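You operate a simulated robot arm through the tools that you are given. There is no shell and no other tool. Be economical: measure what you need, move in short steps, check, and stop when the job is done.

Carry out the task below with a simulated robot arm. There is one attempt and no reset: what you move stays moved.

JOB
Take the yellow cube from the top of the wooden table and put it on the yellow plate. Then put the blue shim on top of the steel pad.
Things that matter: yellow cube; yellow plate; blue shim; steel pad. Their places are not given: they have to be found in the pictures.

The check looks at the end state, three seconds after you hand in, the way a careful person would. Anything else that was tipped, shoved, dropped, spilled or broken makes it a failure.

ROBOT AND FRAMES
A 7-joint arm with a two-finger parallel gripper, fixed in place. Base frame: the origin is at the foot of the arm, x ahead of it, y to its left, z up; the work surface is at about z = 0. Lengths are in m, angles in rad, forces in N, time in s.
With the tool pointing down near the work surface it reaches from about 0.22 to 0.58 m from the base axis. Its first joint turns from -1.152 to 1.152 rad. Payload 2.5 kg.
The tool frame sits at the grasp point between the pads (the TCP): z along the fingers, y along the line on which they close. The tips reach 0.023 m beyond it. Largest opening 0.094 m; finger width 0.038, thickness 0.01; the body of the gripper, 0.054 by 0.096 m, starts 0.039 m behind the TCP.
Orientation is told as [roll, pitch, yaw] about the base's x, y, z axes, in that order, counted from this pose: with the fingers straight down and closing along the base's y, the tool's x points along the base's -x, its y along +y and its z along -z.

CONTROLS
- The arm moves only by the tool servo_tool. Its argument "increments" is a list that holds one entry, the list of rows, each a list of 6 numbers: the shift along the base's x, y, z in units of 25 mm (1.0 is 25 mm), then the turn, a rotation vector about the base's x, y, z in units of 6 degrees (1.0 is 6 degrees). In form: [[[x, y, z, ax, ay, az], ...]]. A call has 1 to 20 rows; each row shifts and turns the commanded pose from where the row before left it. "hand" is the gripper command, from -1 (fully open) to 1 (shut), values between in proportion, set as the call begins (left out, the last holds). A call with a number of a shift or a turn outside -1 to 1 is refused whole. A row lasts 0.2 s, in which the tool goes at most 0.05 m and 0.15 rad; a call with a longer step from one row to the next is refused whole, and so is a gripper value outside its range. A pose out of reach is approached as far as the arm can. The call stops where the force on the tool passes 40 N (or 10 N more than at its start, if that is more) or the arm is blocked; 0.2 s more then pass. The fingers move at their own pace (about 0.108 m/s each) and stop on an object; they squeeze with about 26 N. The grip force told is the motor's: it shows also when the fingers shut on nothing. Time passes only in rows, and 0.2 s behind the last, so rows that do not move let the fingers close. It gives the time, the measured TCP pose, the force on the tool (base axes), the opening and the grip force at its end, in the units of the frame above (readings bear some noise).
- Cameras (640 x 400 px; columns grow to the right, rows downward): "scene" is fixed at [0.0979, -0.3973, 0.5439]; the picture's right is [0.95, -0.32, 0.00], its down [-0.18, -0.53, -0.83] and it looks along [0.26, 0.78, -0.56] (base axes); focal length 370 px, centre (320, 200). "wrist" rides on the gripper at [-0.039, 0, -0.044] in the tool frame; the picture's right is [0.00, -1.00, 0.00], its down [0.97, 0.00, -0.24] and it looks along [0.24, 0.00, 0.97] (tool axes); focal length 218 px, centre (320, 200).
- snapshot(camera): a new picture of that camera. No time passes.
- locate(camera, pixels): for up to 12 pixels [column, row] of the newest picture of that camera ("zoom" is the newest enlarged one), the place [x, y, z] in the base frame of the surface seen there, good to about 0.002 m. No time passes.
- zoom(camera, box): a new picture of the part [left, top, right, bottom] of that camera's present view, enlarged. No time passes.
- finish_job(): hands the job in; it is judged then, once.

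Work in short steps. Measure before you move; look again where a grasp or a placing could have gone wrong, and mend it. You have 80 turns and 38 pictures in all, those below and enlarged ones among them. Open the gripper and draw the arm clear of the work before you hand the job in, unless the task says otherwise; then end with one line.

The tools are called after ">>>" as name(argument=value, ...) on one line, values as JSON. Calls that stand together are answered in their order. servo_tool: Moves the arm, as the interface text tells. Its arguments: {"type":"object","properties":{"increments":{"type":"array","items":{"type":"array","items":{"type":"array","items":{"type":"number"}}}},"hand":{"type":"number"}},"required":["increments"]} The other tools are called the same way: snapshot (camera) takes a picture; locate (camera, pixels) gives the place of the surface under pixels of a picture; zoom (camera, box) takes an enlarged picture of a part of a camera's view; finish_job () hands the job in.

At the start:

```text
clock: 0.0
ee_pos: [0.2622, 0.3044, 0.2204]
ee_rot: [0.0, 0.001, 0.001]
contact_force: [0.5, -0.2, -0.3]
width: 0.0938
gripper_force: 0.0
```

scene: 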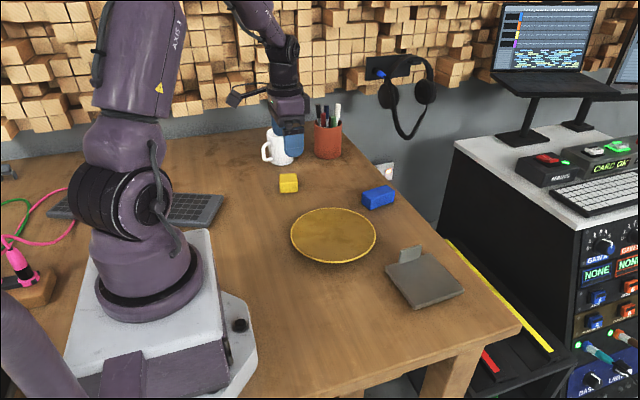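
wrist: 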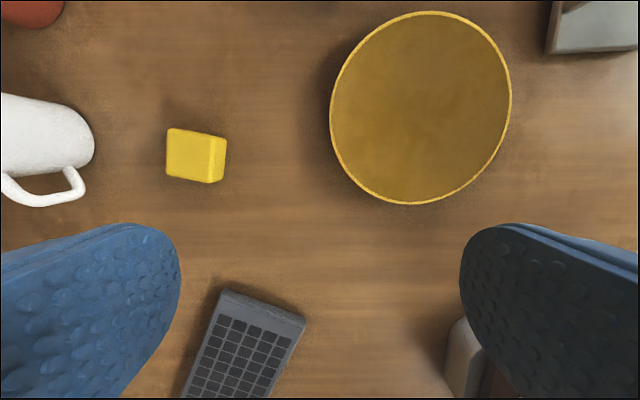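

The scene shows the yellow cube near (288,183), plate (333,235), blue shim (378,197) and steel pad (424,277). I zoom in on them to measure.

>>> zoom(camera="scene", box=[250, 120, 490, 320])

>>> locate(camera="wrist", pixels=[[188, 156], [168, 130], [210, 134], [207, 181], [168, 176], [226, 138], [222, 181], [420, 108], [430, 14], [420, 203], [331, 110], [511, 100]])

```text
2.00 times, centred on (370, 220) of scene
```

zoom: 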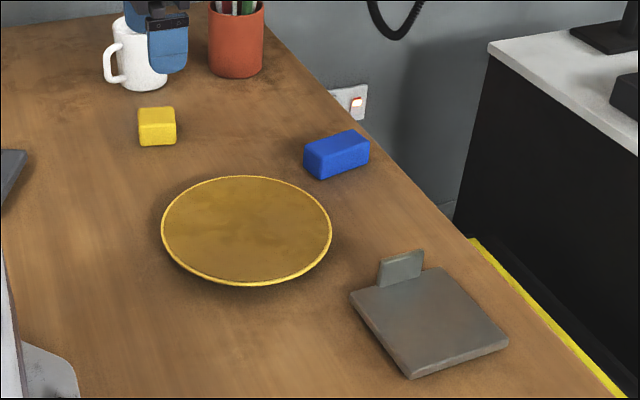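

```text
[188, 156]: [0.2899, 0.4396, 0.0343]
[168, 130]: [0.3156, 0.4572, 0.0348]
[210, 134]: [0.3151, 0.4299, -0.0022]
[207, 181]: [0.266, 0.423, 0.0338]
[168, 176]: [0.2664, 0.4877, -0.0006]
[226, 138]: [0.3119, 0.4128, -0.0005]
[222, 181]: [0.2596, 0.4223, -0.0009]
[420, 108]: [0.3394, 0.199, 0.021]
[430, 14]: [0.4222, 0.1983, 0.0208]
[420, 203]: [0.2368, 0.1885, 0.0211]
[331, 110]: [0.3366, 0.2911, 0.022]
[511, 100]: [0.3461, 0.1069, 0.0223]
```

The zoom shows cube, shim and pad clearly; I take points on each.

>>> locate(camera="zoom", pixels=[[157, 115], [140, 109], [173, 108], [175, 123], [141, 125], [334, 146], [306, 152], [352, 133], [367, 146], [321, 163], [246, 228], [323, 174]])

>>> locate(camera="zoom", pixels=[[354, 294], [410, 373], [505, 342], [437, 269], [430, 320], [400, 258], [423, 253], [380, 264], [382, 286], [422, 275], [460, 340], [400, 310]])

>>> locate(camera="wrist", pixels=[[178, 160], [170, 133], [207, 139], [204, 178], [170, 173], [420, 60], [420, 160], [370, 110], [470, 110], [188, 135], [187, 175]])

```text
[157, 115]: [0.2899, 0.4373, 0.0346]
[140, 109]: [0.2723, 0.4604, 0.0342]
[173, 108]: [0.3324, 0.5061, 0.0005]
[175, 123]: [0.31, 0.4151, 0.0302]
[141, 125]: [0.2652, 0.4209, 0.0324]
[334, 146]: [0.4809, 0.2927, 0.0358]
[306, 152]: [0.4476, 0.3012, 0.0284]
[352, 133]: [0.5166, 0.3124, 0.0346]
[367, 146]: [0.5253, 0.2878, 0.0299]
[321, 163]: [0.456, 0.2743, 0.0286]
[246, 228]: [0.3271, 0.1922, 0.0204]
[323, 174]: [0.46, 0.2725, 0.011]
```

```text
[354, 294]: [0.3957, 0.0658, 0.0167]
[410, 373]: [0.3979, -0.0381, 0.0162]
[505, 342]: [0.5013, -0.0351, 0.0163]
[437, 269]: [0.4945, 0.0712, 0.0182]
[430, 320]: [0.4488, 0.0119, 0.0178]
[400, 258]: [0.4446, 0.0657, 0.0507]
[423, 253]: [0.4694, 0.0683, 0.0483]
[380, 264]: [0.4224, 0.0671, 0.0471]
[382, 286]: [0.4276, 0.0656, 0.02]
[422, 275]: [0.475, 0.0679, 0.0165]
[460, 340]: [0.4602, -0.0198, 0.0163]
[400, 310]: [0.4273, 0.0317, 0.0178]
```

```text
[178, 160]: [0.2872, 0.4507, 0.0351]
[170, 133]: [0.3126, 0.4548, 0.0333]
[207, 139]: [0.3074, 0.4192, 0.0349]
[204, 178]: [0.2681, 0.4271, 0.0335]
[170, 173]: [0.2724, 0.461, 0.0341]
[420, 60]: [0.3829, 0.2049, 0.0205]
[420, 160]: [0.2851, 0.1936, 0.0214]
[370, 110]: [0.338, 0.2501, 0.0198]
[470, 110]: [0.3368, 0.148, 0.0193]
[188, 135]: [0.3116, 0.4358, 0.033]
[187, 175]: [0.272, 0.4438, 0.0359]
```

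Cube centre is about (0.290, 0.440), top 0.034, turned about -8°; shim centre about (0.486, 0.294); pad top 0.017 with a lip at y≈0.067. I check how close the mug is, at wrist pixels (94,140), (80,185).

>>> locate(camera="wrist", pixels=[[92, 145], [85, 120], [80, 185], [60, 140], [50, 203], [30, 150], [40, 10], [60, 20]])

```text
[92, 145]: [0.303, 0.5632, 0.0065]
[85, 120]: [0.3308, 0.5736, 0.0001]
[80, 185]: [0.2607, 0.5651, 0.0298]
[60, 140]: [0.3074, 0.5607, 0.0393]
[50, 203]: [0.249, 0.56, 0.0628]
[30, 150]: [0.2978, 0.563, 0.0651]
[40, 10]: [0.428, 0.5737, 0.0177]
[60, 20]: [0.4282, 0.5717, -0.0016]
```

The mug is at y ≥ 0.555, so it is clear of the fingers (y up to ~0.50). I move above the cube, turning -7.5°.

>>> servo_tool(increments=[[[0.14, 0.68, -0.5, 0, 0, -0.156], [0.14, 0.68, -0.5, 0, 0, -0.156], [0.14, 0.68, -0.5, 0, 0, -0.156], [0.14, 0.68, -0.5, 0, 0, -0.156], [0.14, 0.68, -0.5, 0, 0, -0.156], [0.14, 0.68, -0.5, 0, 0, -0.156], [0.14, 0.68, -0.5, 0, 0, -0.156], [0.14, 0.68, -0.5, 0, 0, -0.156], [0, 0, 0, 0, 0, 0]]], hand=-1)

>>> snapshot(camera="wrist")

```text
clock: 2.0
ee_pos: [0.2898, 0.4423, 0.1207]
ee_rot: [0.0, 0.0, -0.131]
contact_force: [-0.7, -0.3, -0.6]
width: 0.0938
gripper_force: 0.0
```

```text
34 pictures are left
```

wrist: 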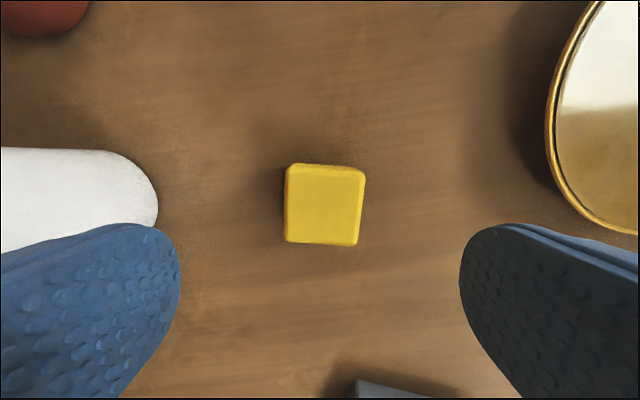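

The cube at (325,205) lies centred between the fingers and aligned. I go down to TCP z≈0.027.

>>> servo_tool(increments=[[[0, -0.03, -0.62, 0, 0, 0], [0, -0.03, -0.62, 0, 0, 0], [0, 0, -0.62, 0, 0, 0], [0, 0, -0.62, 0, 0, 0], [0, 0, -0.62, 0, 0, 0], [0, 0, -0.62, 0, 0, 0], [0, 0, 0, 0, 0, 0]]], hand=-1)

```text
clock: 3.6
ee_pos: [0.2905, 0.4382, 0.0278]
ee_rot: [-0.001, 0.0, -0.131]
contact_force: [-0.5, -1.3, -0.4]
width: 0.0941
gripper_force: 0.1
```

At z 0.0278 without contact; I close the fingers.

>>> servo_tool(increments=[[[0, 0, 0, 0, 0, 0], [0, 0, 0, 0, 0, 0], [0, 0, 0, 0, 0, 0], [0, 0, 0, 0, 0, 0]]], hand=1)

```text
clock: 4.6
ee_pos: [0.2901, 0.4404, 0.028]
ee_rot: [0.002, 0.001, -0.13]
contact_force: [-0.6, -1.0, 3.6]
width: 0.0495
gripper_force: 26.7
```

Width 0.0495 is a little more than the cube's seen size (~0.04); I lift 0.09 m and look.

>>> servo_tool(increments=[[[0, 0, 0.4, 0, 0, 0], [0, 0, 0.6, 0, 0, 0], [0, 0, 0.8, 0, 0, 0], [0, 0, 0.8, 0, 0, 0], [0, 0, 0.8, 0, 0, 0], [0, 0, 0.2, 0, 0, 0]]])

>>> snapshot(camera="wrist")

>>> snapshot(camera="scene")

```text
clock: 6.0
ee_pos: [0.2899, 0.4389, 0.1168]
ee_rot: [0.001, 0.001, -0.131]
contact_force: [0.1, -0.2, 0.4]
width: 0.0003
gripper_force: 25.7
```

```text
33 pictures are left
```

wrist: 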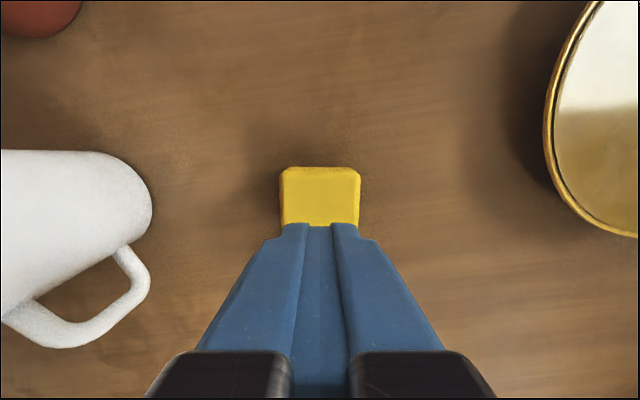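

```text
32 pictures are left
```

scene: 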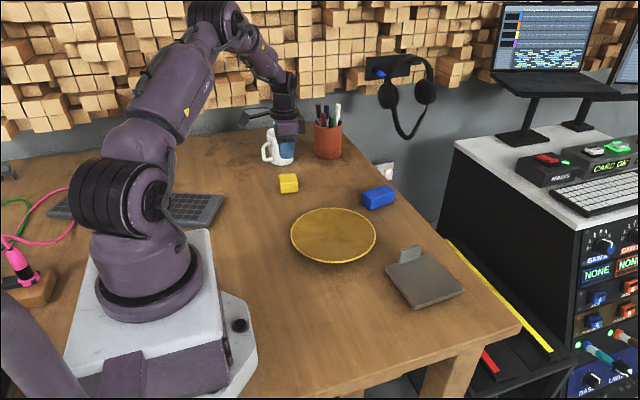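

The lift slipped: width 0.0003 and the cube is still on the table at (288,183). I zoom in to see its state and measure again.

>>> zoom(camera="scene", box=[256, 150, 320, 200])

>>> locate(camera="wrist", pixels=[[283, 170], [358, 170], [320, 175], [320, 200], [284, 222], [357, 222], [320, 165], [300, 200], [340, 200]])

```text
8.00 times, centred on (288, 175) of scene
```

zoom: 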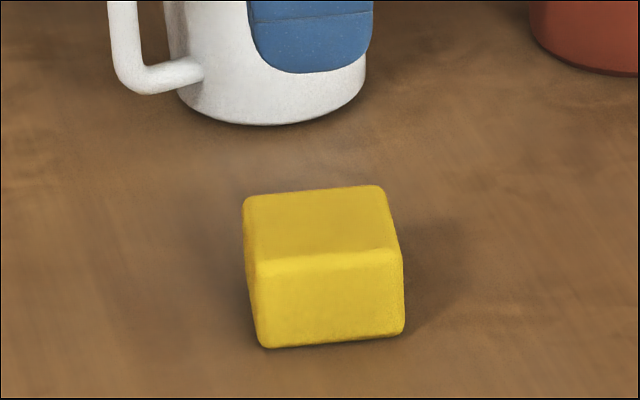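

```text
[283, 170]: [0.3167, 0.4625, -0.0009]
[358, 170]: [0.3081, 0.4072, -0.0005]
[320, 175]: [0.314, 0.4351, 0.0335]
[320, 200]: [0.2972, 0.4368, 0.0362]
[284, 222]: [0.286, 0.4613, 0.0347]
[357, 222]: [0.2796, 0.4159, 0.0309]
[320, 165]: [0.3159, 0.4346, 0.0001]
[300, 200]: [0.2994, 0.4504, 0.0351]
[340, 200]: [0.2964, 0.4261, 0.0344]
```

The cube is upright and undisturbed. I reopen, go down lower (TCP ≈0.0245), grip, and lift slowly while watching the width.

>>> servo_tool(increments=[[[0, 0, 0, 0, 0, 0], [0, 0, 0, 0, 0, 0], [0, 0, 0, 0, 0, 0], [0, 0, -0.62, 0, 0, 0], [0, 0, -0.62, 0, 0, 0], [0, 0, -0.62, 0, 0, 0], [0, 0, -0.62, 0, 0, 0], [0, 0, -0.6, 0, 0, 0], [0, 0, -0.4, 0, 0, 0], [0, 0, -0.2, 0, 0, 0], [0, 0, 0, 0, 0, 0]]], hand=-1)

>>> servo_tool(increments=[[[0, 0, 0, 0, 0, 0], [0, 0, 0, 0, 0, 0], [0, 0, 0, 0, 0, 0], [0, 0, 0, 0, 0, 0], [0, 0, 0, 0, 0, 0]]], hand=1)

>>> servo_tool(increments=[[[0, 0, 0.1, 0, 0, 0], [0, 0, 0.1, 0, 0, 0], [0, 0, 0.1, 0, 0, 0], [0, 0, 0.1, 0, 0, 0]]])

>>> snapshot(camera="wrist")

```text
clock: 8.4
ee_pos: [0.2901, 0.4387, 0.0245]
ee_rot: [-0.001, -0.002, -0.13]
contact_force: [-0.8, 0.4, -1.0]
width: 0.0941
gripper_force: 0.0
```

```text
clock: 9.6
ee_pos: [0.2897, 0.4397, 0.0252]
ee_rot: [-0.001, -0.001, -0.131]
contact_force: [-0.9, 0.2, 1.8]
width: 0.0497
gripper_force: 26.1
```

```text
clock: 10.6
ee_pos: [0.2892, 0.4393, 0.0348]
ee_rot: [0.0, -0.001, -0.131]
contact_force: [-0.2, -0.4, -0.5]
width: 0.0495
gripper_force: 25.4
```

```text
30 pictures are left
```

wrist: 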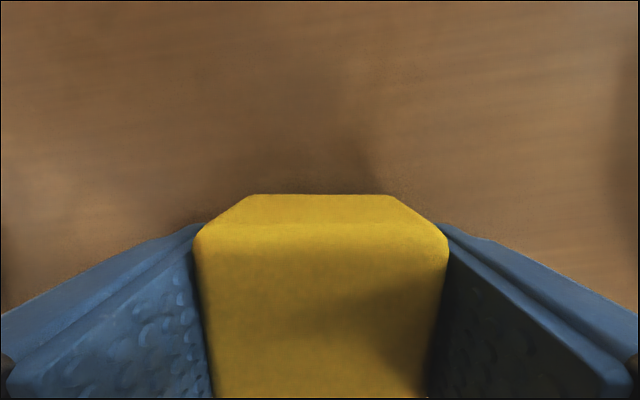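

Width held at 0.0495 after 10 mm of lift; I check whether the cube rose by locating its top.

>>> locate(camera="wrist", pixels=[[320, 260], [320, 300], [250, 260], [400, 260], [320, 380], [320, 228], [320, 197], [320, 190]])

>>> zoom(camera="scene", box=[256, 150, 320, 200])

```text
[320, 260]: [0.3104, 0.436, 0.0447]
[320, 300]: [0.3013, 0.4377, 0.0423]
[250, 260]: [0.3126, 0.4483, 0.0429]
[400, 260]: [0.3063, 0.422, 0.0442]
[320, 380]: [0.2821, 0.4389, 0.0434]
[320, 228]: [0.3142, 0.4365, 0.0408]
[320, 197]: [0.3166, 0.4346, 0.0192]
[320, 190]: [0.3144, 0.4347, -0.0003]
```

```text
8.00 times, centred on (288, 175) of scene
```

zoom: 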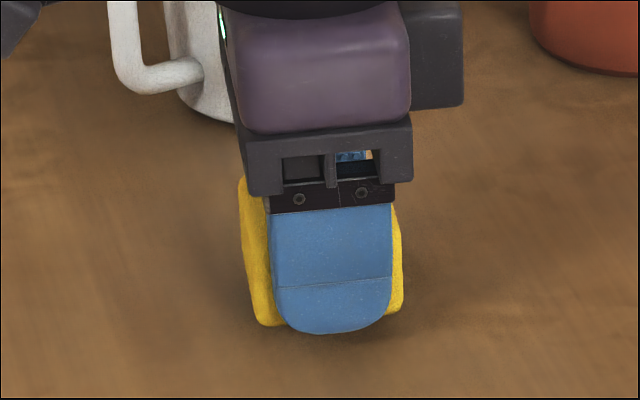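

The cube's top rose to ~0.0435, so it is held. I keep lifting gently and check for slip.

>>> servo_tool(increments=[[[0, 0, 0.1, 0, 0, 0], [0, 0, 0.15, 0, 0, 0], [0, 0, 0.2, 0, 0, 0], [0, 0, 0.2, 0, 0, 0], [0, 0, 0.2, 0, 0, 0], [0, 0, 0.2, 0, 0, 0], [0, 0, 0.15, 0, 0, 0]]])

>>> snapshot(camera="wrist")

>>> locate(camera="wrist", pixels=[[320, 260], [320, 300], [250, 260], [400, 260], [320, 380], [320, 230]])

```text
clock: 12.2
ee_pos: [0.2895, 0.4382, 0.0647]
ee_rot: [0.0, 0.001, -0.131]
contact_force: [0.1, 0.0, -1.5]
width: 0.0496
gripper_force: 25.6
```

```text
28 pictures are left
```

wrist: 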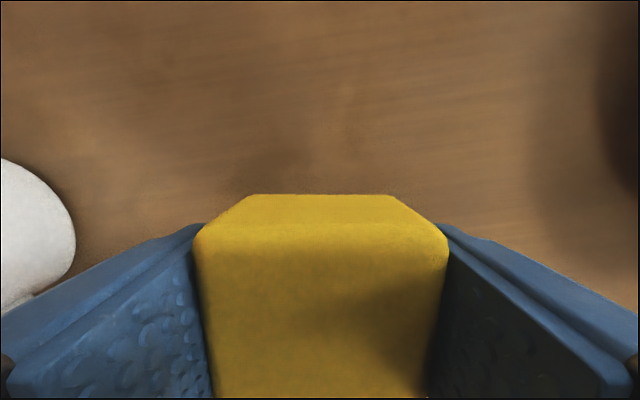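

```text
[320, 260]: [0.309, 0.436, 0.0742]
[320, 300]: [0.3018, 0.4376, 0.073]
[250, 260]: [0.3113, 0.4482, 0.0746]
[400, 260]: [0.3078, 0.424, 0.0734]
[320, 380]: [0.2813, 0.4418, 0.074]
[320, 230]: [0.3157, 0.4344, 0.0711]
```

No slip (image identical, top at 0.074). I lift 15 mm more and carry it gently over to the plate centre (0.335, 0.198).

>>> servo_tool(increments=[[[0, 0, 0.15, 0, 0, 0], [0, -0.1, 0.2, 0, 0, 0], [0.05, -0.25, 0.2, 0, 0, 0], [0.09, -0.45, 0.1, 0, 0, 0], [0.11, -0.6, 0, 0, 0, 0], [0.11, -0.65, 0, 0, 0, 0], [0.11, -0.65, 0, 0, 0, 0], [0.11, -0.65, 0, 0, 0, 0], [0.11, -0.65, 0, 0, 0, 0], [0.11, -0.65, 0, 0, 0, 0], [0.11, -0.65, 0, 0, 0, 0], [0.11, -0.65, 0, 0, 0, 0], [0.11, -0.65, 0, 0, 0, 0], [0.11, -0.65, 0, 0, 0, 0], [0.11, -0.65, 0, 0, 0, 0], [0.11, -0.6, 0, 0, 0, 0], [0.11, -0.5, 0, 0, 0, 0], [0.11, -0.36, 0, 0, 0, 0], [0.06, -0.2, 0, 0, 0, 0], [0, 0, 0, 0, 0, 0]]])

>>> snapshot(camera="wrist")

>>> snapshot(camera="scene")

```text
clock: 16.4
ee_pos: [0.3342, 0.2006, 0.0823]
ee_rot: [0.0, -0.001, -0.131]
contact_force: [0.2, 0.2, -0.4]
width: 0.0497
gripper_force: 26.3
```

```text
27 pictures are left
```

wrist: 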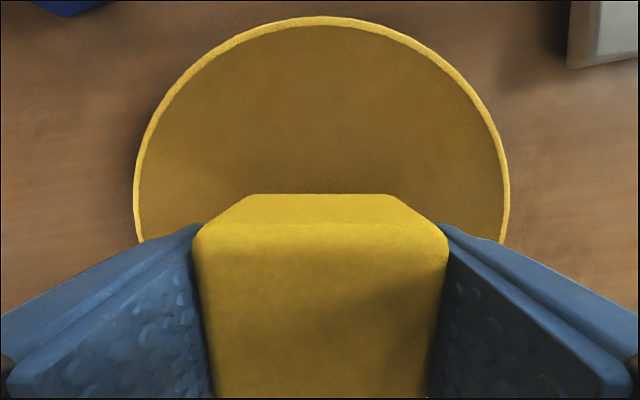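

```text
26 pictures are left
```

scene: 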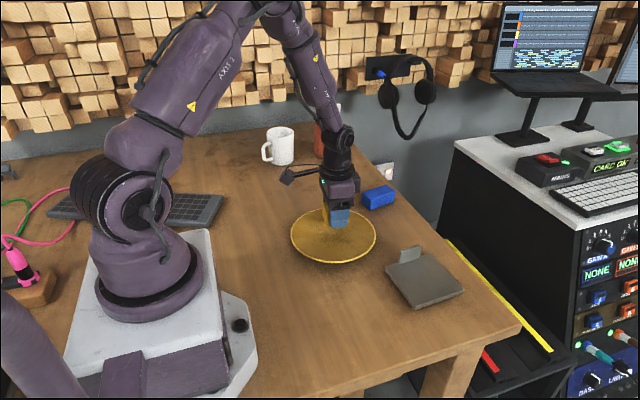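

Cube is over the plate's middle. The plate floor is ~0.0205, so I lower to TCP ≈0.048 first and then feel for contact.

>>> servo_tool(increments=[[[0, 0, -0.2, 0, 0, 0], [0, 0, -0.3, 0, 0, 0], [0, 0, -0.3, 0, 0, 0], [0, 0, -0.3, 0, 0, 0], [0, 0, -0.2, 0, 0, 0], [0, 0, -0.07, 0, 0, 0], [0, 0, 0, 0, 0, 0]]])

>>> servo_tool(increments=[[[0, 0, -0.04, 0, 0, 0], [0, 0, -0.04, 0, 0, 0], [0, 0, 0, 0, 0, 0]]])

```text
clock: 18.0
ee_pos: [0.3347, 0.1989, 0.0466]
ee_rot: [-0.001, 0.001, -0.131]
contact_force: [0.0, 0.5, -1.1]
width: 0.0496
gripper_force: 26.2
```

```text
clock: 18.8
ee_pos: [0.3332, 0.1999, 0.0459]
ee_rot: [0.0, 0.0, -0.13]
contact_force: [0.9, 0.4, 0.2]
width: 0.0497
gripper_force: 26.0
```

No clear contact force yet; I zoom the scene to see the gap to the plate.

>>> zoom(camera="scene", box=[280, 180, 392, 270])

>>> snapshot(camera="wrist")

>>> locate(camera="wrist", pixels=[[320, 260], [320, 300], [320, 380], [320, 180], [320, 160], [320, 120], [240, 150], [400, 150]])

```text
4.44 times, centred on (336, 225) of scene
```

zoom: 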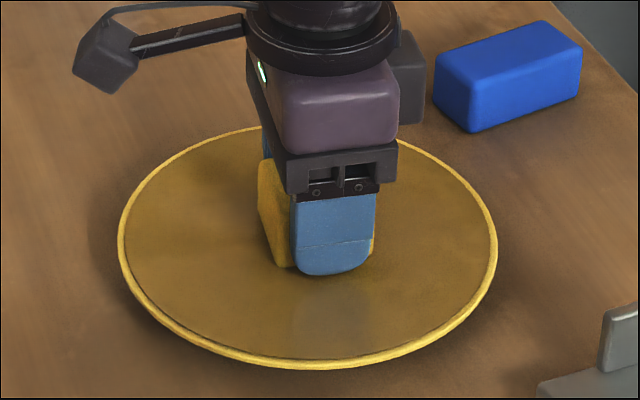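

```text
24 pictures are left
```

wrist: 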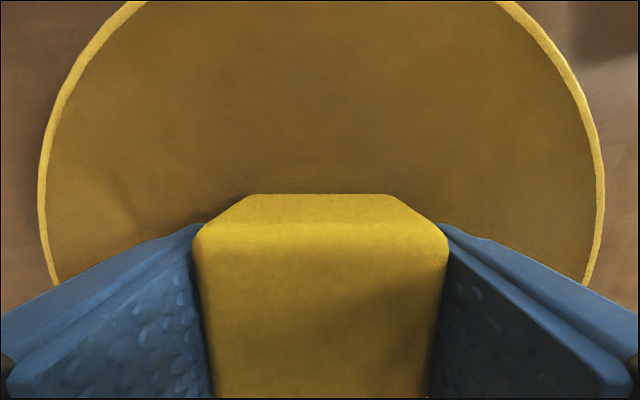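

```text
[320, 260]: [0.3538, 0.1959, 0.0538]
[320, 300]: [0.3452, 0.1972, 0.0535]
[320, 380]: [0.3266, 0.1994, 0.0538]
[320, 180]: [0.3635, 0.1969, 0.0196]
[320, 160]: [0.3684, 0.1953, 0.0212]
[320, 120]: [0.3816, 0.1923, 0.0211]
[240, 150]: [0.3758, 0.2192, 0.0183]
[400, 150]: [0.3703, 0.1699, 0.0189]
```

Cube top is 0.0537, so its bottom is at ~0.019–0.02, right at the plate floor. One tiny step more, then release.

>>> servo_tool(increments=[[[0, 0, -0.03, 0, 0, 0], [0, 0, 0, 0, 0, 0]]])

```text
clock: 19.4
ee_pos: [0.3337, 0.2001, 0.0438]
ee_rot: [-0.001, 0.0, -0.131]
contact_force: [-0.2, 0.4, -1.5]
width: 0.0498
gripper_force: 25.7
```

Still no upward force; another 1 mm step.

>>> servo_tool(increments=[[[0, 0, -0.04, 0, 0, 0], [0, 0, 0, 0, 0, 0]]])

>>> servo_tool(increments=[[[0, 0, -0.04, 0, 0, 0], [0, 0, 0, 0, 0, 0]]])

```text
clock: 20.0
ee_pos: [0.3337, 0.2006, 0.0423]
ee_rot: [-0.001, -0.001, -0.133]
contact_force: [-0.5, 0.3, -1.1]
width: 0.0498
gripper_force: 26.7
```

```text
clock: 20.6
ee_pos: [0.3346, 0.2005, 0.0423]
ee_rot: [-0.001, -0.002, -0.13]
contact_force: [-0.3, -0.7, -1.0]
width: 0.0495
gripper_force: 25.9
```

Still no reaction; I check the wrist view for slip or gap.

>>> snapshot(camera="wrist")

>>> locate(camera="wrist", pixels=[[320, 260], [320, 300], [320, 380], [320, 197], [320, 192], [320, 188], [320, 180], [320, 160], [320, 120], [240, 150], [400, 150], [320, 60]])

>>> zoom(camera="scene", box=[312, 205, 360, 245])

```text
23 pictures are left
```

wrist: 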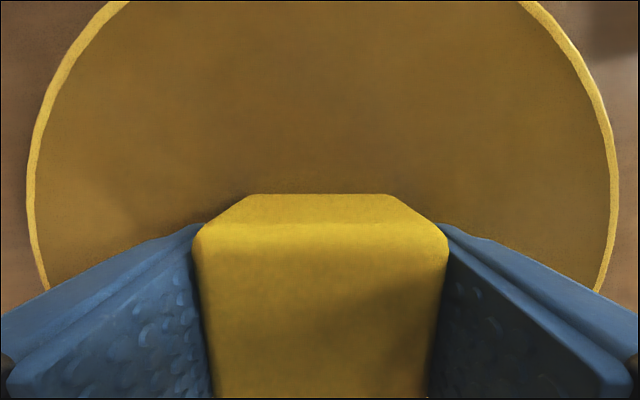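

```text
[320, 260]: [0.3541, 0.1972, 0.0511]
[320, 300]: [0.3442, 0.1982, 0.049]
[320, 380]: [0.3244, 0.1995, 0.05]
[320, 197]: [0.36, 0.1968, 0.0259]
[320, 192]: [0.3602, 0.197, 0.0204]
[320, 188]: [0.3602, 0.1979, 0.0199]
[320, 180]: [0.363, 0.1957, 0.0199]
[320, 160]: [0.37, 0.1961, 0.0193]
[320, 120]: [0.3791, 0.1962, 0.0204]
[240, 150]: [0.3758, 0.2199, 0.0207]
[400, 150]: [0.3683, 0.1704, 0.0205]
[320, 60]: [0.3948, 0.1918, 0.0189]
```

```text
10.00 times, centred on (336, 225) of scene
```

zoom: 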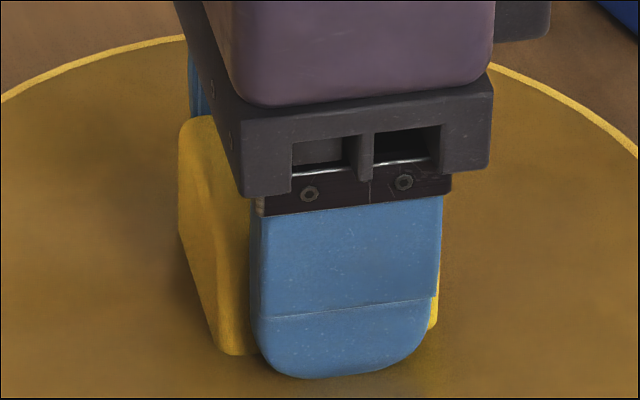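

Cube is near/at the floor visually. I go down in 1 mm steps a bit more to feel contact before releasing.

>>> servo_tool(increments=[[[0, 0, -0.04, 0, 0, 0], [0, 0, 0, 0, 0, 0]]])

>>> servo_tool(increments=[[[0, 0, -0.04, 0, 0, 0], [0, 0, 0, 0, 0, 0]]])

```text
clock: 21.2
ee_pos: [0.3343, 0.2007, 0.0405]
ee_rot: [0.0, 0.001, -0.132]
contact_force: [0.4, 0.6, -1.3]
width: 0.0495
gripper_force: 25.9
```

```text
clock: 21.8
ee_pos: [0.3337, 0.2006, 0.0406]
ee_rot: [0.0, 0.0, -0.131]
contact_force: [0.0, -0.2, -0.6]
width: 0.0496
gripper_force: 25.8
```

Still free; continue down in 1 mm steps.

>>> servo_tool(increments=[[[0, 0, -0.04, 0, 0, 0], [0, 0, 0, 0, 0, 0]]])

>>> servo_tool(increments=[[[0, 0, -0.04, 0, 0, 0], [0, 0, 0, 0, 0, 0]]])

>>> snapshot(camera="wrist")

>>> locate(camera="wrist", pixels=[[320, 260], [320, 300], [320, 380], [320, 197], [320, 192], [320, 188], [320, 180], [320, 160], [320, 120], [240, 150], [400, 150], [320, 60]])

```text
clock: 22.4
ee_pos: [0.333, 0.2007, 0.0404]
ee_rot: [0.0, 0.0, -0.132]
contact_force: [0.2, 0.1, -0.2]
width: 0.0497
gripper_force: 25.9
```

```text
clock: 23.0
ee_pos: [0.3339, 0.201, 0.0373]
ee_rot: [0.0, 0.001, -0.131]
contact_force: [0.1, -0.2, -0.5]
width: 0.0496
gripper_force: 25.9
```

```text
21 pictures are left
```

wrist: 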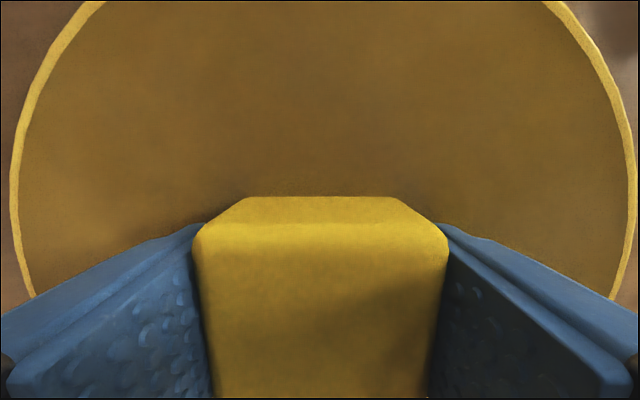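

```text
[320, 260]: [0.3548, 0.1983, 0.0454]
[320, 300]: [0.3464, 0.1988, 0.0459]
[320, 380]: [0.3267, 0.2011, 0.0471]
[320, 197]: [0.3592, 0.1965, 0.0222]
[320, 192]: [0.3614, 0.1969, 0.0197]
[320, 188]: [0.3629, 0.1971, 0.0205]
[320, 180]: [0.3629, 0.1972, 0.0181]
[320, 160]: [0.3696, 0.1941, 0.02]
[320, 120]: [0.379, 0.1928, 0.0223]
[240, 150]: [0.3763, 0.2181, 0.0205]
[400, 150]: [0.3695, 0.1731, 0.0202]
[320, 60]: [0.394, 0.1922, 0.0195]
```

The cube is sinking visually into the plate's drawn floor, so its true floor is lower. I continue gently down until contact.

>>> servo_tool(increments=[[[0, 0, -0.04, 0, 0, 0], [0, 0, -0.04, 0, 0, 0], [0, 0, 0, 0, 0, 0]]])

>>> servo_tool(increments=[[[0, 0, -0.04, 0, 0, 0], [0, 0, -0.04, 0, 0, 0], [0, 0, 0, 0, 0, 0]]])

```text
clock: 23.8
ee_pos: [0.3351, 0.2006, 0.0357]
ee_rot: [0.0, 0.001, -0.132]
contact_force: [-0.4, 0.3, -2.0]
width: 0.0494
gripper_force: 26.0
```

```text
clock: 24.6
ee_pos: [0.3352, 0.2002, 0.0344]
ee_rot: [0.0, -0.001, -0.132]
contact_force: [-0.3, 0.7, -1.5]
width: 0.0497
gripper_force: 25.9
```

Commanded 0.034, cube bottom ~0.009, still no contact. Two more 1-mm pairs.

>>> servo_tool(increments=[[[0, 0, -0.04, 0, 0, 0], [0, 0, -0.04, 0, 0, 0], [0, 0, 0, 0, 0, 0]]])

>>> servo_tool(increments=[[[0, 0, -0.04, 0, 0, 0], [0, 0, 0, 0, 0, 0]]])

```text
clock: 25.4
ee_pos: [0.3338, 0.1998, 0.0335]
ee_rot: [0.001, -0.001, -0.13]
contact_force: [-9.9, -5.1, 36.1]
width: 0.05
gripper_force: 25.8
```

```text
clock: 26.0
ee_pos: [0.3351, 0.2001, 0.0339]
ee_rot: [0.003, -0.004, -0.129]
contact_force: [-6.0, -2.8, 35.8]
width: 0.0497
gripper_force: 25.7
```

Contact now (36 N up) at TCP 0.0335. I ease up 2 mm to relieve the load.

>>> servo_tool(increments=[[[0, 0, 0.06, 0, 0, 0], [0, 0, 0.04, 0, 0, 0], [0, 0, 0, 0, 0, 0]]])

```text
clock: 26.8
ee_pos: [0.3329, 0.1996, 0.0345]
ee_rot: [-0.002, 0.004, -0.131]
contact_force: [0.3, 0.3, -0.6]
width: 0.0497
gripper_force: 25.5
```

Load relieved. I open only to ~0.064 so the tips stay away from the plate's rim, then rise.

>>> servo_tool(increments=[[[0, 0, 0, 0, 0, 0], [0, 0, 0, 0, 0, 0], [0, 0, 0.2, 0, 0, 0], [0, 0, 0.4, 0, 0, 0], [0, 0, 0.6, 0, 0, 0], [0, 0, 0.8, 0, 0, 0], [0, 0, 0.8, 0, 0, 0], [0, 0, 0.8, 0, 0, 0], [0, 0, 0, 0, 0, 0]]], hand=-0.36)

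>>> snapshot(camera="wrist")

>>> zoom(camera="scene", box=[280, 180, 392, 270])

```text
clock: 28.8
ee_pos: [0.3331, 0.1998, 0.1229]
ee_rot: [0.0, 0.0, -0.131]
contact_force: [-0.3, -0.4, 0.2]
width: 0.0639
gripper_force: 0.1
```

```text
20 pictures are left
```

wrist: 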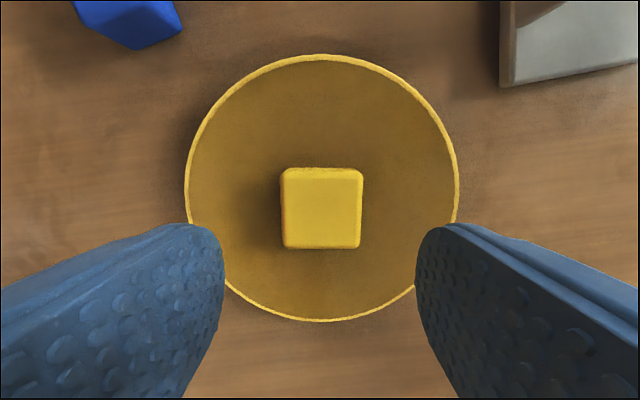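

```text
4.44 times, centred on (336, 225) of scene
```

zoom: 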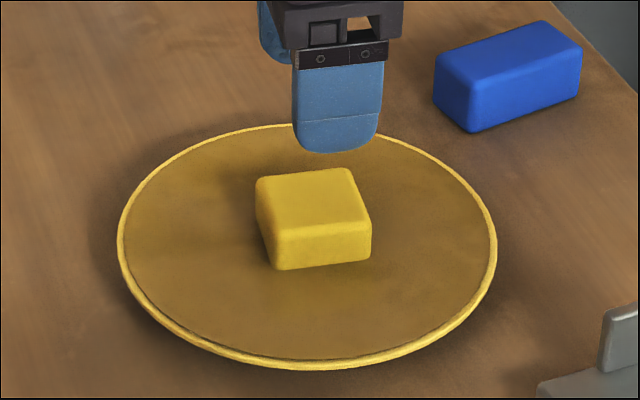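

The cube sits flat on the plate. Next I go above the shim (~(0.485, 0.292)), turning to about +10°, fingers open.

>>> servo_tool(increments=[[[0.67, 0.41, 0.1, 0, 0, 0.32], [0.67, 0.41, 0.1, 0, 0, 0.32], [0.67, 0.41, 0.1, 0, 0, 0.32], [0.67, 0.41, 0, 0, 0, 0.32], [0.67, 0.41, 0, 0, 0, 0.32], [0.67, 0.41, 0, 0, 0, 0.32], [0.67, 0.41, 0, 0, 0, 0.32], [0.67, 0.41, 0, 0, 0, 0.32], [0.67, 0.41, 0, 0, 0, 0.32], [0, 0, 0, 0, 0, 0]]], hand=-1)

>>> snapshot(camera="wrist")

```text
clock: 31.0
ee_pos: [0.4843, 0.2922, 0.1324]
ee_rot: [0.001, 0.0, 0.173]
contact_force: [-0.6, 0.0, 0.7]
width: 0.0943
gripper_force: 0.1
```

```text
18 pictures are left
```

wrist: 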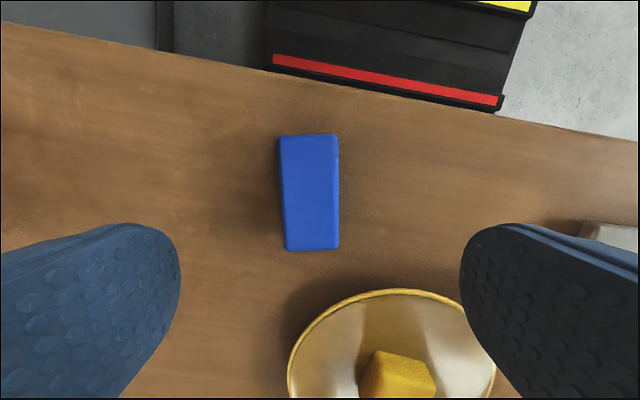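

I locate the shim's corners around (283,137), (337,137), (337,247), (288,248).

>>> locate(camera="wrist", pixels=[[284, 140], [331, 138], [334, 244], [291, 246], [310, 190], [285, 190], [333, 190], [308, 140], [312, 244], [338, 190]])

```text
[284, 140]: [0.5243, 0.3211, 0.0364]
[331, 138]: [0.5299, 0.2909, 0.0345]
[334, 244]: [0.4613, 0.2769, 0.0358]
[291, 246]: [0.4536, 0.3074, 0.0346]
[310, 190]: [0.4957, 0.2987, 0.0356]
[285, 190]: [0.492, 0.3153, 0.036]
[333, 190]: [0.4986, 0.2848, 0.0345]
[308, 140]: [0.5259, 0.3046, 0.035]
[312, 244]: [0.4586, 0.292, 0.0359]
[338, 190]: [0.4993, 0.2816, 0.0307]
```

Shim centre is (0.492, 0.299), yaw ≈11.4°, width ≈0.034. I shift to (0.490, 0.298) and go down to TCP ≈0.0255.

>>> servo_tool(increments=[[[0.12, 0.12, -0.4, 0, 0, 0.12], [0.11, 0.11, -0.5, 0, 0, 0.13], [0, 0, -0.6, 0, 0, 0], [0, 0, -0.6, 0, 0, 0], [0, 0, -0.6, 0, 0, 0], [0, 0, -0.6, 0, 0, 0], [0, 0, -0.6, 0, 0, 0], [0, 0, -0.25, 0, 0, 0], [0, 0, 0, 0, 0, 0]]])

```text
clock: 33.0
ee_pos: [0.4916, 0.2982, 0.0284]
ee_rot: [0.0, 0.0, 0.198]
contact_force: [0.4, 0.6, 0.2]
width: 0.0943
gripper_force: 0.1
```

Reached (0.4916, 0.2982, 0.0284). I go 3 mm lower and close.

>>> servo_tool(increments=[[[0, 0, -0.08, 0, 0, 0], [0, 0, -0.05, 0, 0, 0], [0, 0, 0, 0, 0, 0]]])

>>> servo_tool(increments=[[[0, 0, 0, 0, 0, 0], [0, 0, 0, 0, 0, 0], [0, 0, 0, 0, 0, 0], [0, 0, 0, 0, 0, 0], [0, 0, 0, 0, 0, 0]]], hand=1)

>>> servo_tool(increments=[[[0, 0, 0.1, 0, 0, 0], [0, 0, 0.1, 0, 0, 0], [0, 0, 0.15, 0, 0, 0], [0, 0, 0.15, 0, 0, 0], [0, 0, 0.1, 0, 0, 0]]])

>>> snapshot(camera="wrist")

>>> locate(camera="wrist", pixels=[[320, 200], [320, 260], [320, 300], [320, 380], [260, 300], [380, 300], [320, 180], [320, 150]])

```text
clock: 33.8
ee_pos: [0.491, 0.299, 0.0248]
ee_rot: [0.0, 0.001, 0.197]
contact_force: [-0.6, 0.3, 0.1]
width: 0.0939
gripper_force: 0.0
```

```text
clock: 35.0
ee_pos: [0.491, 0.2986, 0.0243]
ee_rot: [0.0, 0.001, 0.198]
contact_force: [-0.5, 1.0, 1.4]
width: 0.0395
gripper_force: 26.1
```

```text
clock: 36.2
ee_pos: [0.4914, 0.298, 0.04]
ee_rot: [0.0, -0.001, 0.198]
contact_force: [0.4, -0.9, -1.3]
width: 0.0394
gripper_force: 25.7
```

```text
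17 pictures are left
```

wrist: 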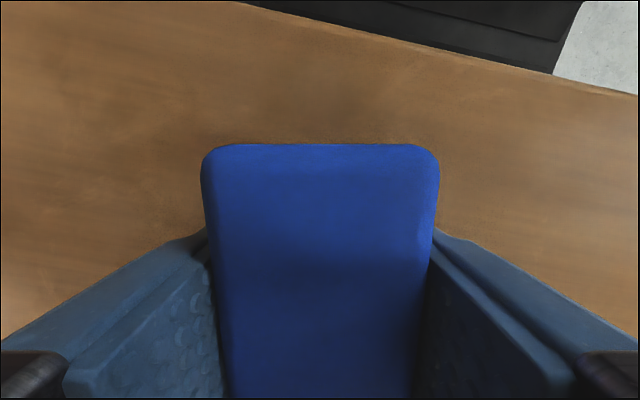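

```text
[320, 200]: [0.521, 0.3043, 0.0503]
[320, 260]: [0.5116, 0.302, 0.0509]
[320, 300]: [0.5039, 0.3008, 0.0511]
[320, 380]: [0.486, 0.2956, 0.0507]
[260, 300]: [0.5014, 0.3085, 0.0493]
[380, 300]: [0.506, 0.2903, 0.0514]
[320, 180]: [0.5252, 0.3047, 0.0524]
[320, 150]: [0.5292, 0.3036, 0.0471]
```

Shim held (top at 0.051, width 0.0394). I lift to ~0.10 and then carry it over the pad to (0.447, 0.010), turning back to yaw 0.

>>> servo_tool(increments=[[[0, 0, 0.15, 0, 0, 0], [0, 0, 0.25, 0, 0, 0], [0, 0, 0.3, 0, 0, 0], [0, 0, 0.3, 0, 0, 0], [0, 0, 0.3, 0, 0, 0], [0, 0, 0.3, 0, 0, 0], [0, 0, 0.3, 0, 0, 0], [0, 0, 0.3, 0, 0, 0], [0, 0, 0.15, 0, 0, 0]]])

>>> servo_tool(increments=[[[-0.0926, -0.2, 0, 0, 0, -0.1], [-0.0926, -0.4, 0, 0, 0, -0.1], [-0.0926, -0.6, 0, 0, 0, -0.1], [-0.0926, -0.7, 0, 0, 0, -0.1], [-0.0926, -0.7, 0, 0, 0, -0.1], [-0.0926, -0.7, 0, 0, 0, -0.1], [-0.0926, -0.7, 0, 0, 0, -0.1], [-0.0926, -0.7, 0, 0, 0, -0.1], [-0.0926, -0.7, 0, 0, 0, -0.1], [-0.0926, -0.7, 0, 0, 0, -0.1], [-0.0926, -0.7, 0, 0, 0, -0.1], [-0.0926, -0.7, 0, 0, 0, -0.1], [-0.0926, -0.7, 0, 0, 0, -0.1], [-0.0926, -0.7, 0, 0, 0, -0.1], [-0.0926, -0.7, 0, 0, 0, -0.1], [-0.0926, -0.7, 0, 0, 0, -0.1], [-0.0926, -0.6, 0, 0, 0, -0.1], [-0.0926, -0.4, 0, 0, 0, -0.1], [-0.0926, -0.25, 0, 0, 0, -0.1], [0, 0, 0, 0, 0, 0]]])

>>> snapshot(camera="wrist")

>>> snapshot(camera="scene")

```text
clock: 38.2
ee_pos: [0.4904, 0.298, 0.0989]
ee_rot: [0.0, 0.0, 0.197]
contact_force: [-0.5, 0.5, -1.2]
width: 0.0396
gripper_force: 25.7
```

```text
clock: 42.4
ee_pos: [0.4461, 0.0087, 0.0987]
ee_rot: [0.0, 0.001, -0.001]
contact_force: [0.4, -0.2, 0.2]
width: 0.0394
gripper_force: 25.9
```

```text
16 pictures are left
```

wrist: 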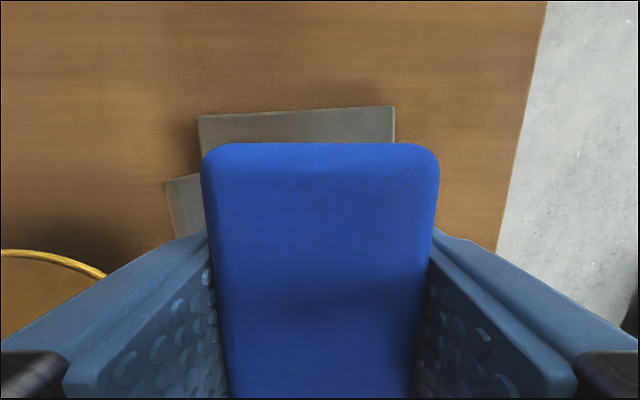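

```text
15 pictures are left
```

scene: 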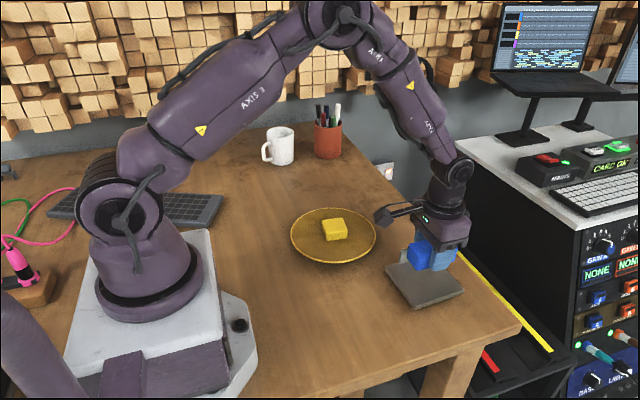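

Shim is over the pad; I check the pad's edge and lip positions in the wrist view before lowering.

>>> locate(camera="wrist", pixels=[[201, 119], [393, 108], [393, 138], [215, 135], [167, 185], [200, 178], [178, 232], [198, 225], [320, 200], [320, 300]])

>>> zoom(camera="scene", box=[370, 220, 482, 310])

```text
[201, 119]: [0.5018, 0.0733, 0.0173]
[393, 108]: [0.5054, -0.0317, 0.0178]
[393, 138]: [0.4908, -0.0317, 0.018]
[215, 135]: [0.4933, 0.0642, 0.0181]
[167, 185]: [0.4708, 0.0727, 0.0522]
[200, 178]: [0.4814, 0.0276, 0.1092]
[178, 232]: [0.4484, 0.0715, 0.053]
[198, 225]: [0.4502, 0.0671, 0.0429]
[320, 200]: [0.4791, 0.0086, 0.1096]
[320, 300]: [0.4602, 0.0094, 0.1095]
```

```text
4.44 times, centred on (426, 265) of scene
```

zoom: 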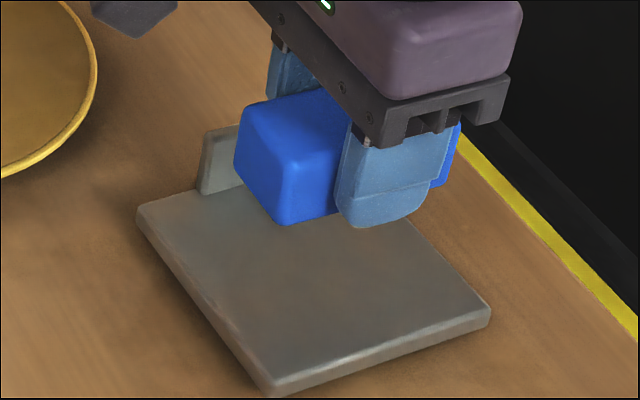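

Clear of the lip (y≈0.066–0.073) by over 2 cm. I lower to ~0.048, expecting contact near 0.042.

>>> servo_tool(increments=[[[0, 0, -0.15, 0, 0, 0], [0, 0, -0.3, 0, 0, 0], [0, 0, -0.3, 0, 0, 0], [0, 0, -0.35, 0, 0, 0], [0, 0, -0.35, 0, 0, 0], [0, 0, -0.3, 0, 0, 0], [0, 0, -0.2, 0, 0, 0], [0, 0, -0.1, 0, 0, 0], [0, 0, 0, 0, 0, 0]]])

>>> servo_tool(increments=[[[0, 0, -0.05, 0, 0, 0], [0, 0, -0.05, 0, 0, 0], [0, 0, -0.04, 0, 0, 0], [0, 0, 0, 0, 0, 0]]])

>>> servo_tool(increments=[[[0, 0, -0.04, 0, 0, 0], [0, 0, 0, 0, 0, 0]]])

```text
clock: 44.4
ee_pos: [0.4466, 0.0089, 0.0472]
ee_rot: [0.0, 0.001, -0.002]
contact_force: [-0.6, 0.1, -1.6]
width: 0.0396
gripper_force: 26.3
```

```text
clock: 45.4
ee_pos: [0.4469, 0.009, 0.0433]
ee_rot: [0.0, 0.0, -0.002]
contact_force: [-0.3, -0.4, -0.8]
width: 0.0395
gripper_force: 26.1
```

```text
clock: 46.0
ee_pos: [0.4474, 0.008, 0.0428]
ee_rot: [0.001, 0.0, -0.003]
contact_force: [0.2, 0.1, -0.2]
width: 0.0397
gripper_force: 25.7
```

No contact yet at 0.0428; half-millimetre to 1 mm steps further.

>>> servo_tool(increments=[[[0, 0, -0.03, 0, 0, 0], [0, 0, 0, 0, 0, 0]]])

>>> servo_tool(increments=[[[0, 0, -0.03, 0, 0, 0], [0, 0, 0, 0, 0, 0]]])

```text
clock: 46.6
ee_pos: [0.4467, 0.0078, 0.0415]
ee_rot: [-0.001, 0.0, -0.001]
contact_force: [-6.4, -0.6, 10.6]
width: 0.0397
gripper_force: 26.2
```

```text
clock: 47.2
ee_pos: [0.4473, 0.009, 0.0428]
ee_rot: [0.0, -0.002, -0.003]
contact_force: [-10.5, -4.2, 26.0]
width: 0.0393
gripper_force: 26.4
```

Contact with the pad (26 N). I ease up ~1 mm, open to ~0.055 (clear of the lip), and rise straight up.

>>> servo_tool(increments=[[[0, 0, 0.04, 0, 0, 0], [0, 0, 0, 0, 0, 0]]])

>>> servo_tool(increments=[[[0, 0, 0, 0, 0, 0], [0, 0, 0, 0, 0, 0], [0, 0, 0.15, 0, 0, 0], [0, 0, 0.3, 0, 0, 0], [0, 0, 0.6, 0, 0, 0], [0, 0, 0.8, 0, 0, 0], [0, 0, 0.8, 0, 0, 0], [0, 0, 0.8, 0, 0, 0], [0, 0, 0, 0, 0, 0]]], hand=-0.2)

>>> snapshot(camera="wrist")

>>> zoom(camera="scene", box=[280, 180, 480, 320])

```text
clock: 47.8
ee_pos: [0.4468, 0.0092, 0.0424]
ee_rot: [0.0, -0.002, -0.002]
contact_force: [-2.8, -5.5, 18.6]
width: 0.0396
gripper_force: 25.9
```

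```text
clock: 49.8
ee_pos: [0.4461, 0.01, 0.1299]
ee_rot: [0.0, -0.001, -0.001]
contact_force: [-0.6, -0.1, -0.1]
width: 0.0562
gripper_force: 0.0
```

```text
13 pictures are left
```

wrist: 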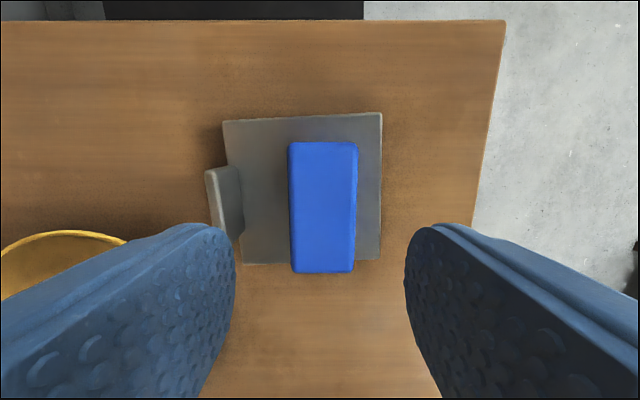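

```text
2.86 times, centred on (380, 250) of scene
```

zoom: 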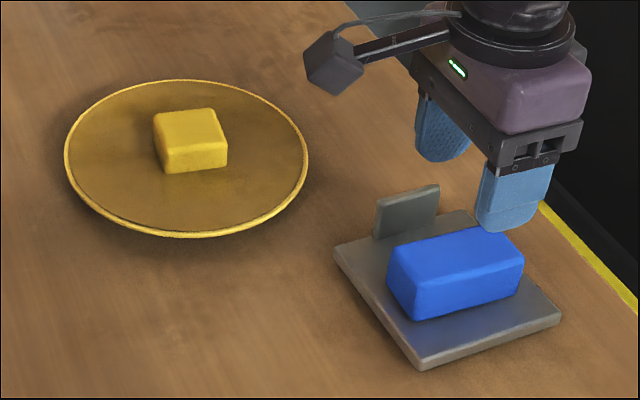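

The shim rests flat on the pad; I verify that it lies within the pad's edges.

>>> locate(camera="wrist", pixels=[[293, 148], [354, 148], [352, 266], [295, 266], [225, 125], [380, 117], [378, 255], [248, 259], [320, 210]])

>>> locate(camera="zoom", pixels=[[338, 252], [422, 362], [556, 318], [415, 312], [395, 252], [515, 240], [400, 300], [370, 285]])

```text
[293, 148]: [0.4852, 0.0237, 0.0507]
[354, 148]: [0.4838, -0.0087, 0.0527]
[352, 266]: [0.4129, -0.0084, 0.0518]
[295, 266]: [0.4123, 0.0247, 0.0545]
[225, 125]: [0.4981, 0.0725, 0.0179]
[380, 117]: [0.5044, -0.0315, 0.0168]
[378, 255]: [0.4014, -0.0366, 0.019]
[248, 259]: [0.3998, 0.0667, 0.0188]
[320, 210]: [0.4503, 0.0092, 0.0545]
```

```text
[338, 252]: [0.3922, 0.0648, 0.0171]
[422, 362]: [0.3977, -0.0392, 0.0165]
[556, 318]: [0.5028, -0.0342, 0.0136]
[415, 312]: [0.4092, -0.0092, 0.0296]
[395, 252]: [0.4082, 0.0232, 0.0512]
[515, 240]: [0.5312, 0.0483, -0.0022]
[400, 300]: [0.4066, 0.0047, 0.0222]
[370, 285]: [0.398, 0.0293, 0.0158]
```

The shim (x 0.407–0.489, y −0.01–0.026, top 0.0525) lies wholly on the pad. I open and draw the arm up and away.

>>> servo_tool(increments=[[[0, 0, 0.8, 0, 0, 0], [0, 0, 0.8, 0, 0, 0], [0, 0, 0.8, 0, 0, 0], [-0.6, -0.4, 0.6, 0, 0, 0], [-0.8, -0.6, 0, 0, 0, 0], [-0.8, -0.6, 0, 0, 0, 0], [-0.8, -0.6, 0, 0, 0, 0], [-0.8, -0.6, 0, 0, 0, 0], [-0.8, -0.6, 0, 0, 0, 0], [0, 0, 0, 0, 0, 0]]], hand=-1)

>>> snapshot(camera="scene")

```text
clock: 52.0
ee_pos: [0.3328, -0.0762, 0.2037]
ee_rot: [0.0, 0.0, -0.001]
contact_force: [0.0, 0.5, 0.2]
width: 0.0939
gripper_force: 0.0
```

```text
11 pictures are left
```

scene: 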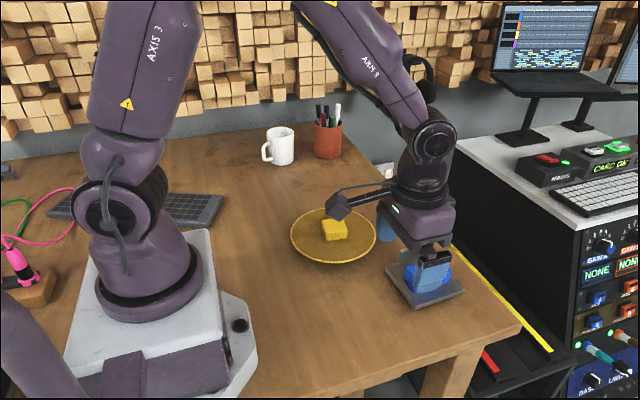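

The arm is clear at z 0.20, the gripper is open, and the cube (plate) and shim (pad) are in place; nothing else has moved. I hand in.

>>> finish_job()

```text
The job is handed in.
```

The yellow cube is on the yellow plate and the blue shim is on top of the steel pad; the job is handed in. The first lift of the cube slipped, leaving it upright in place, and the second grip held.
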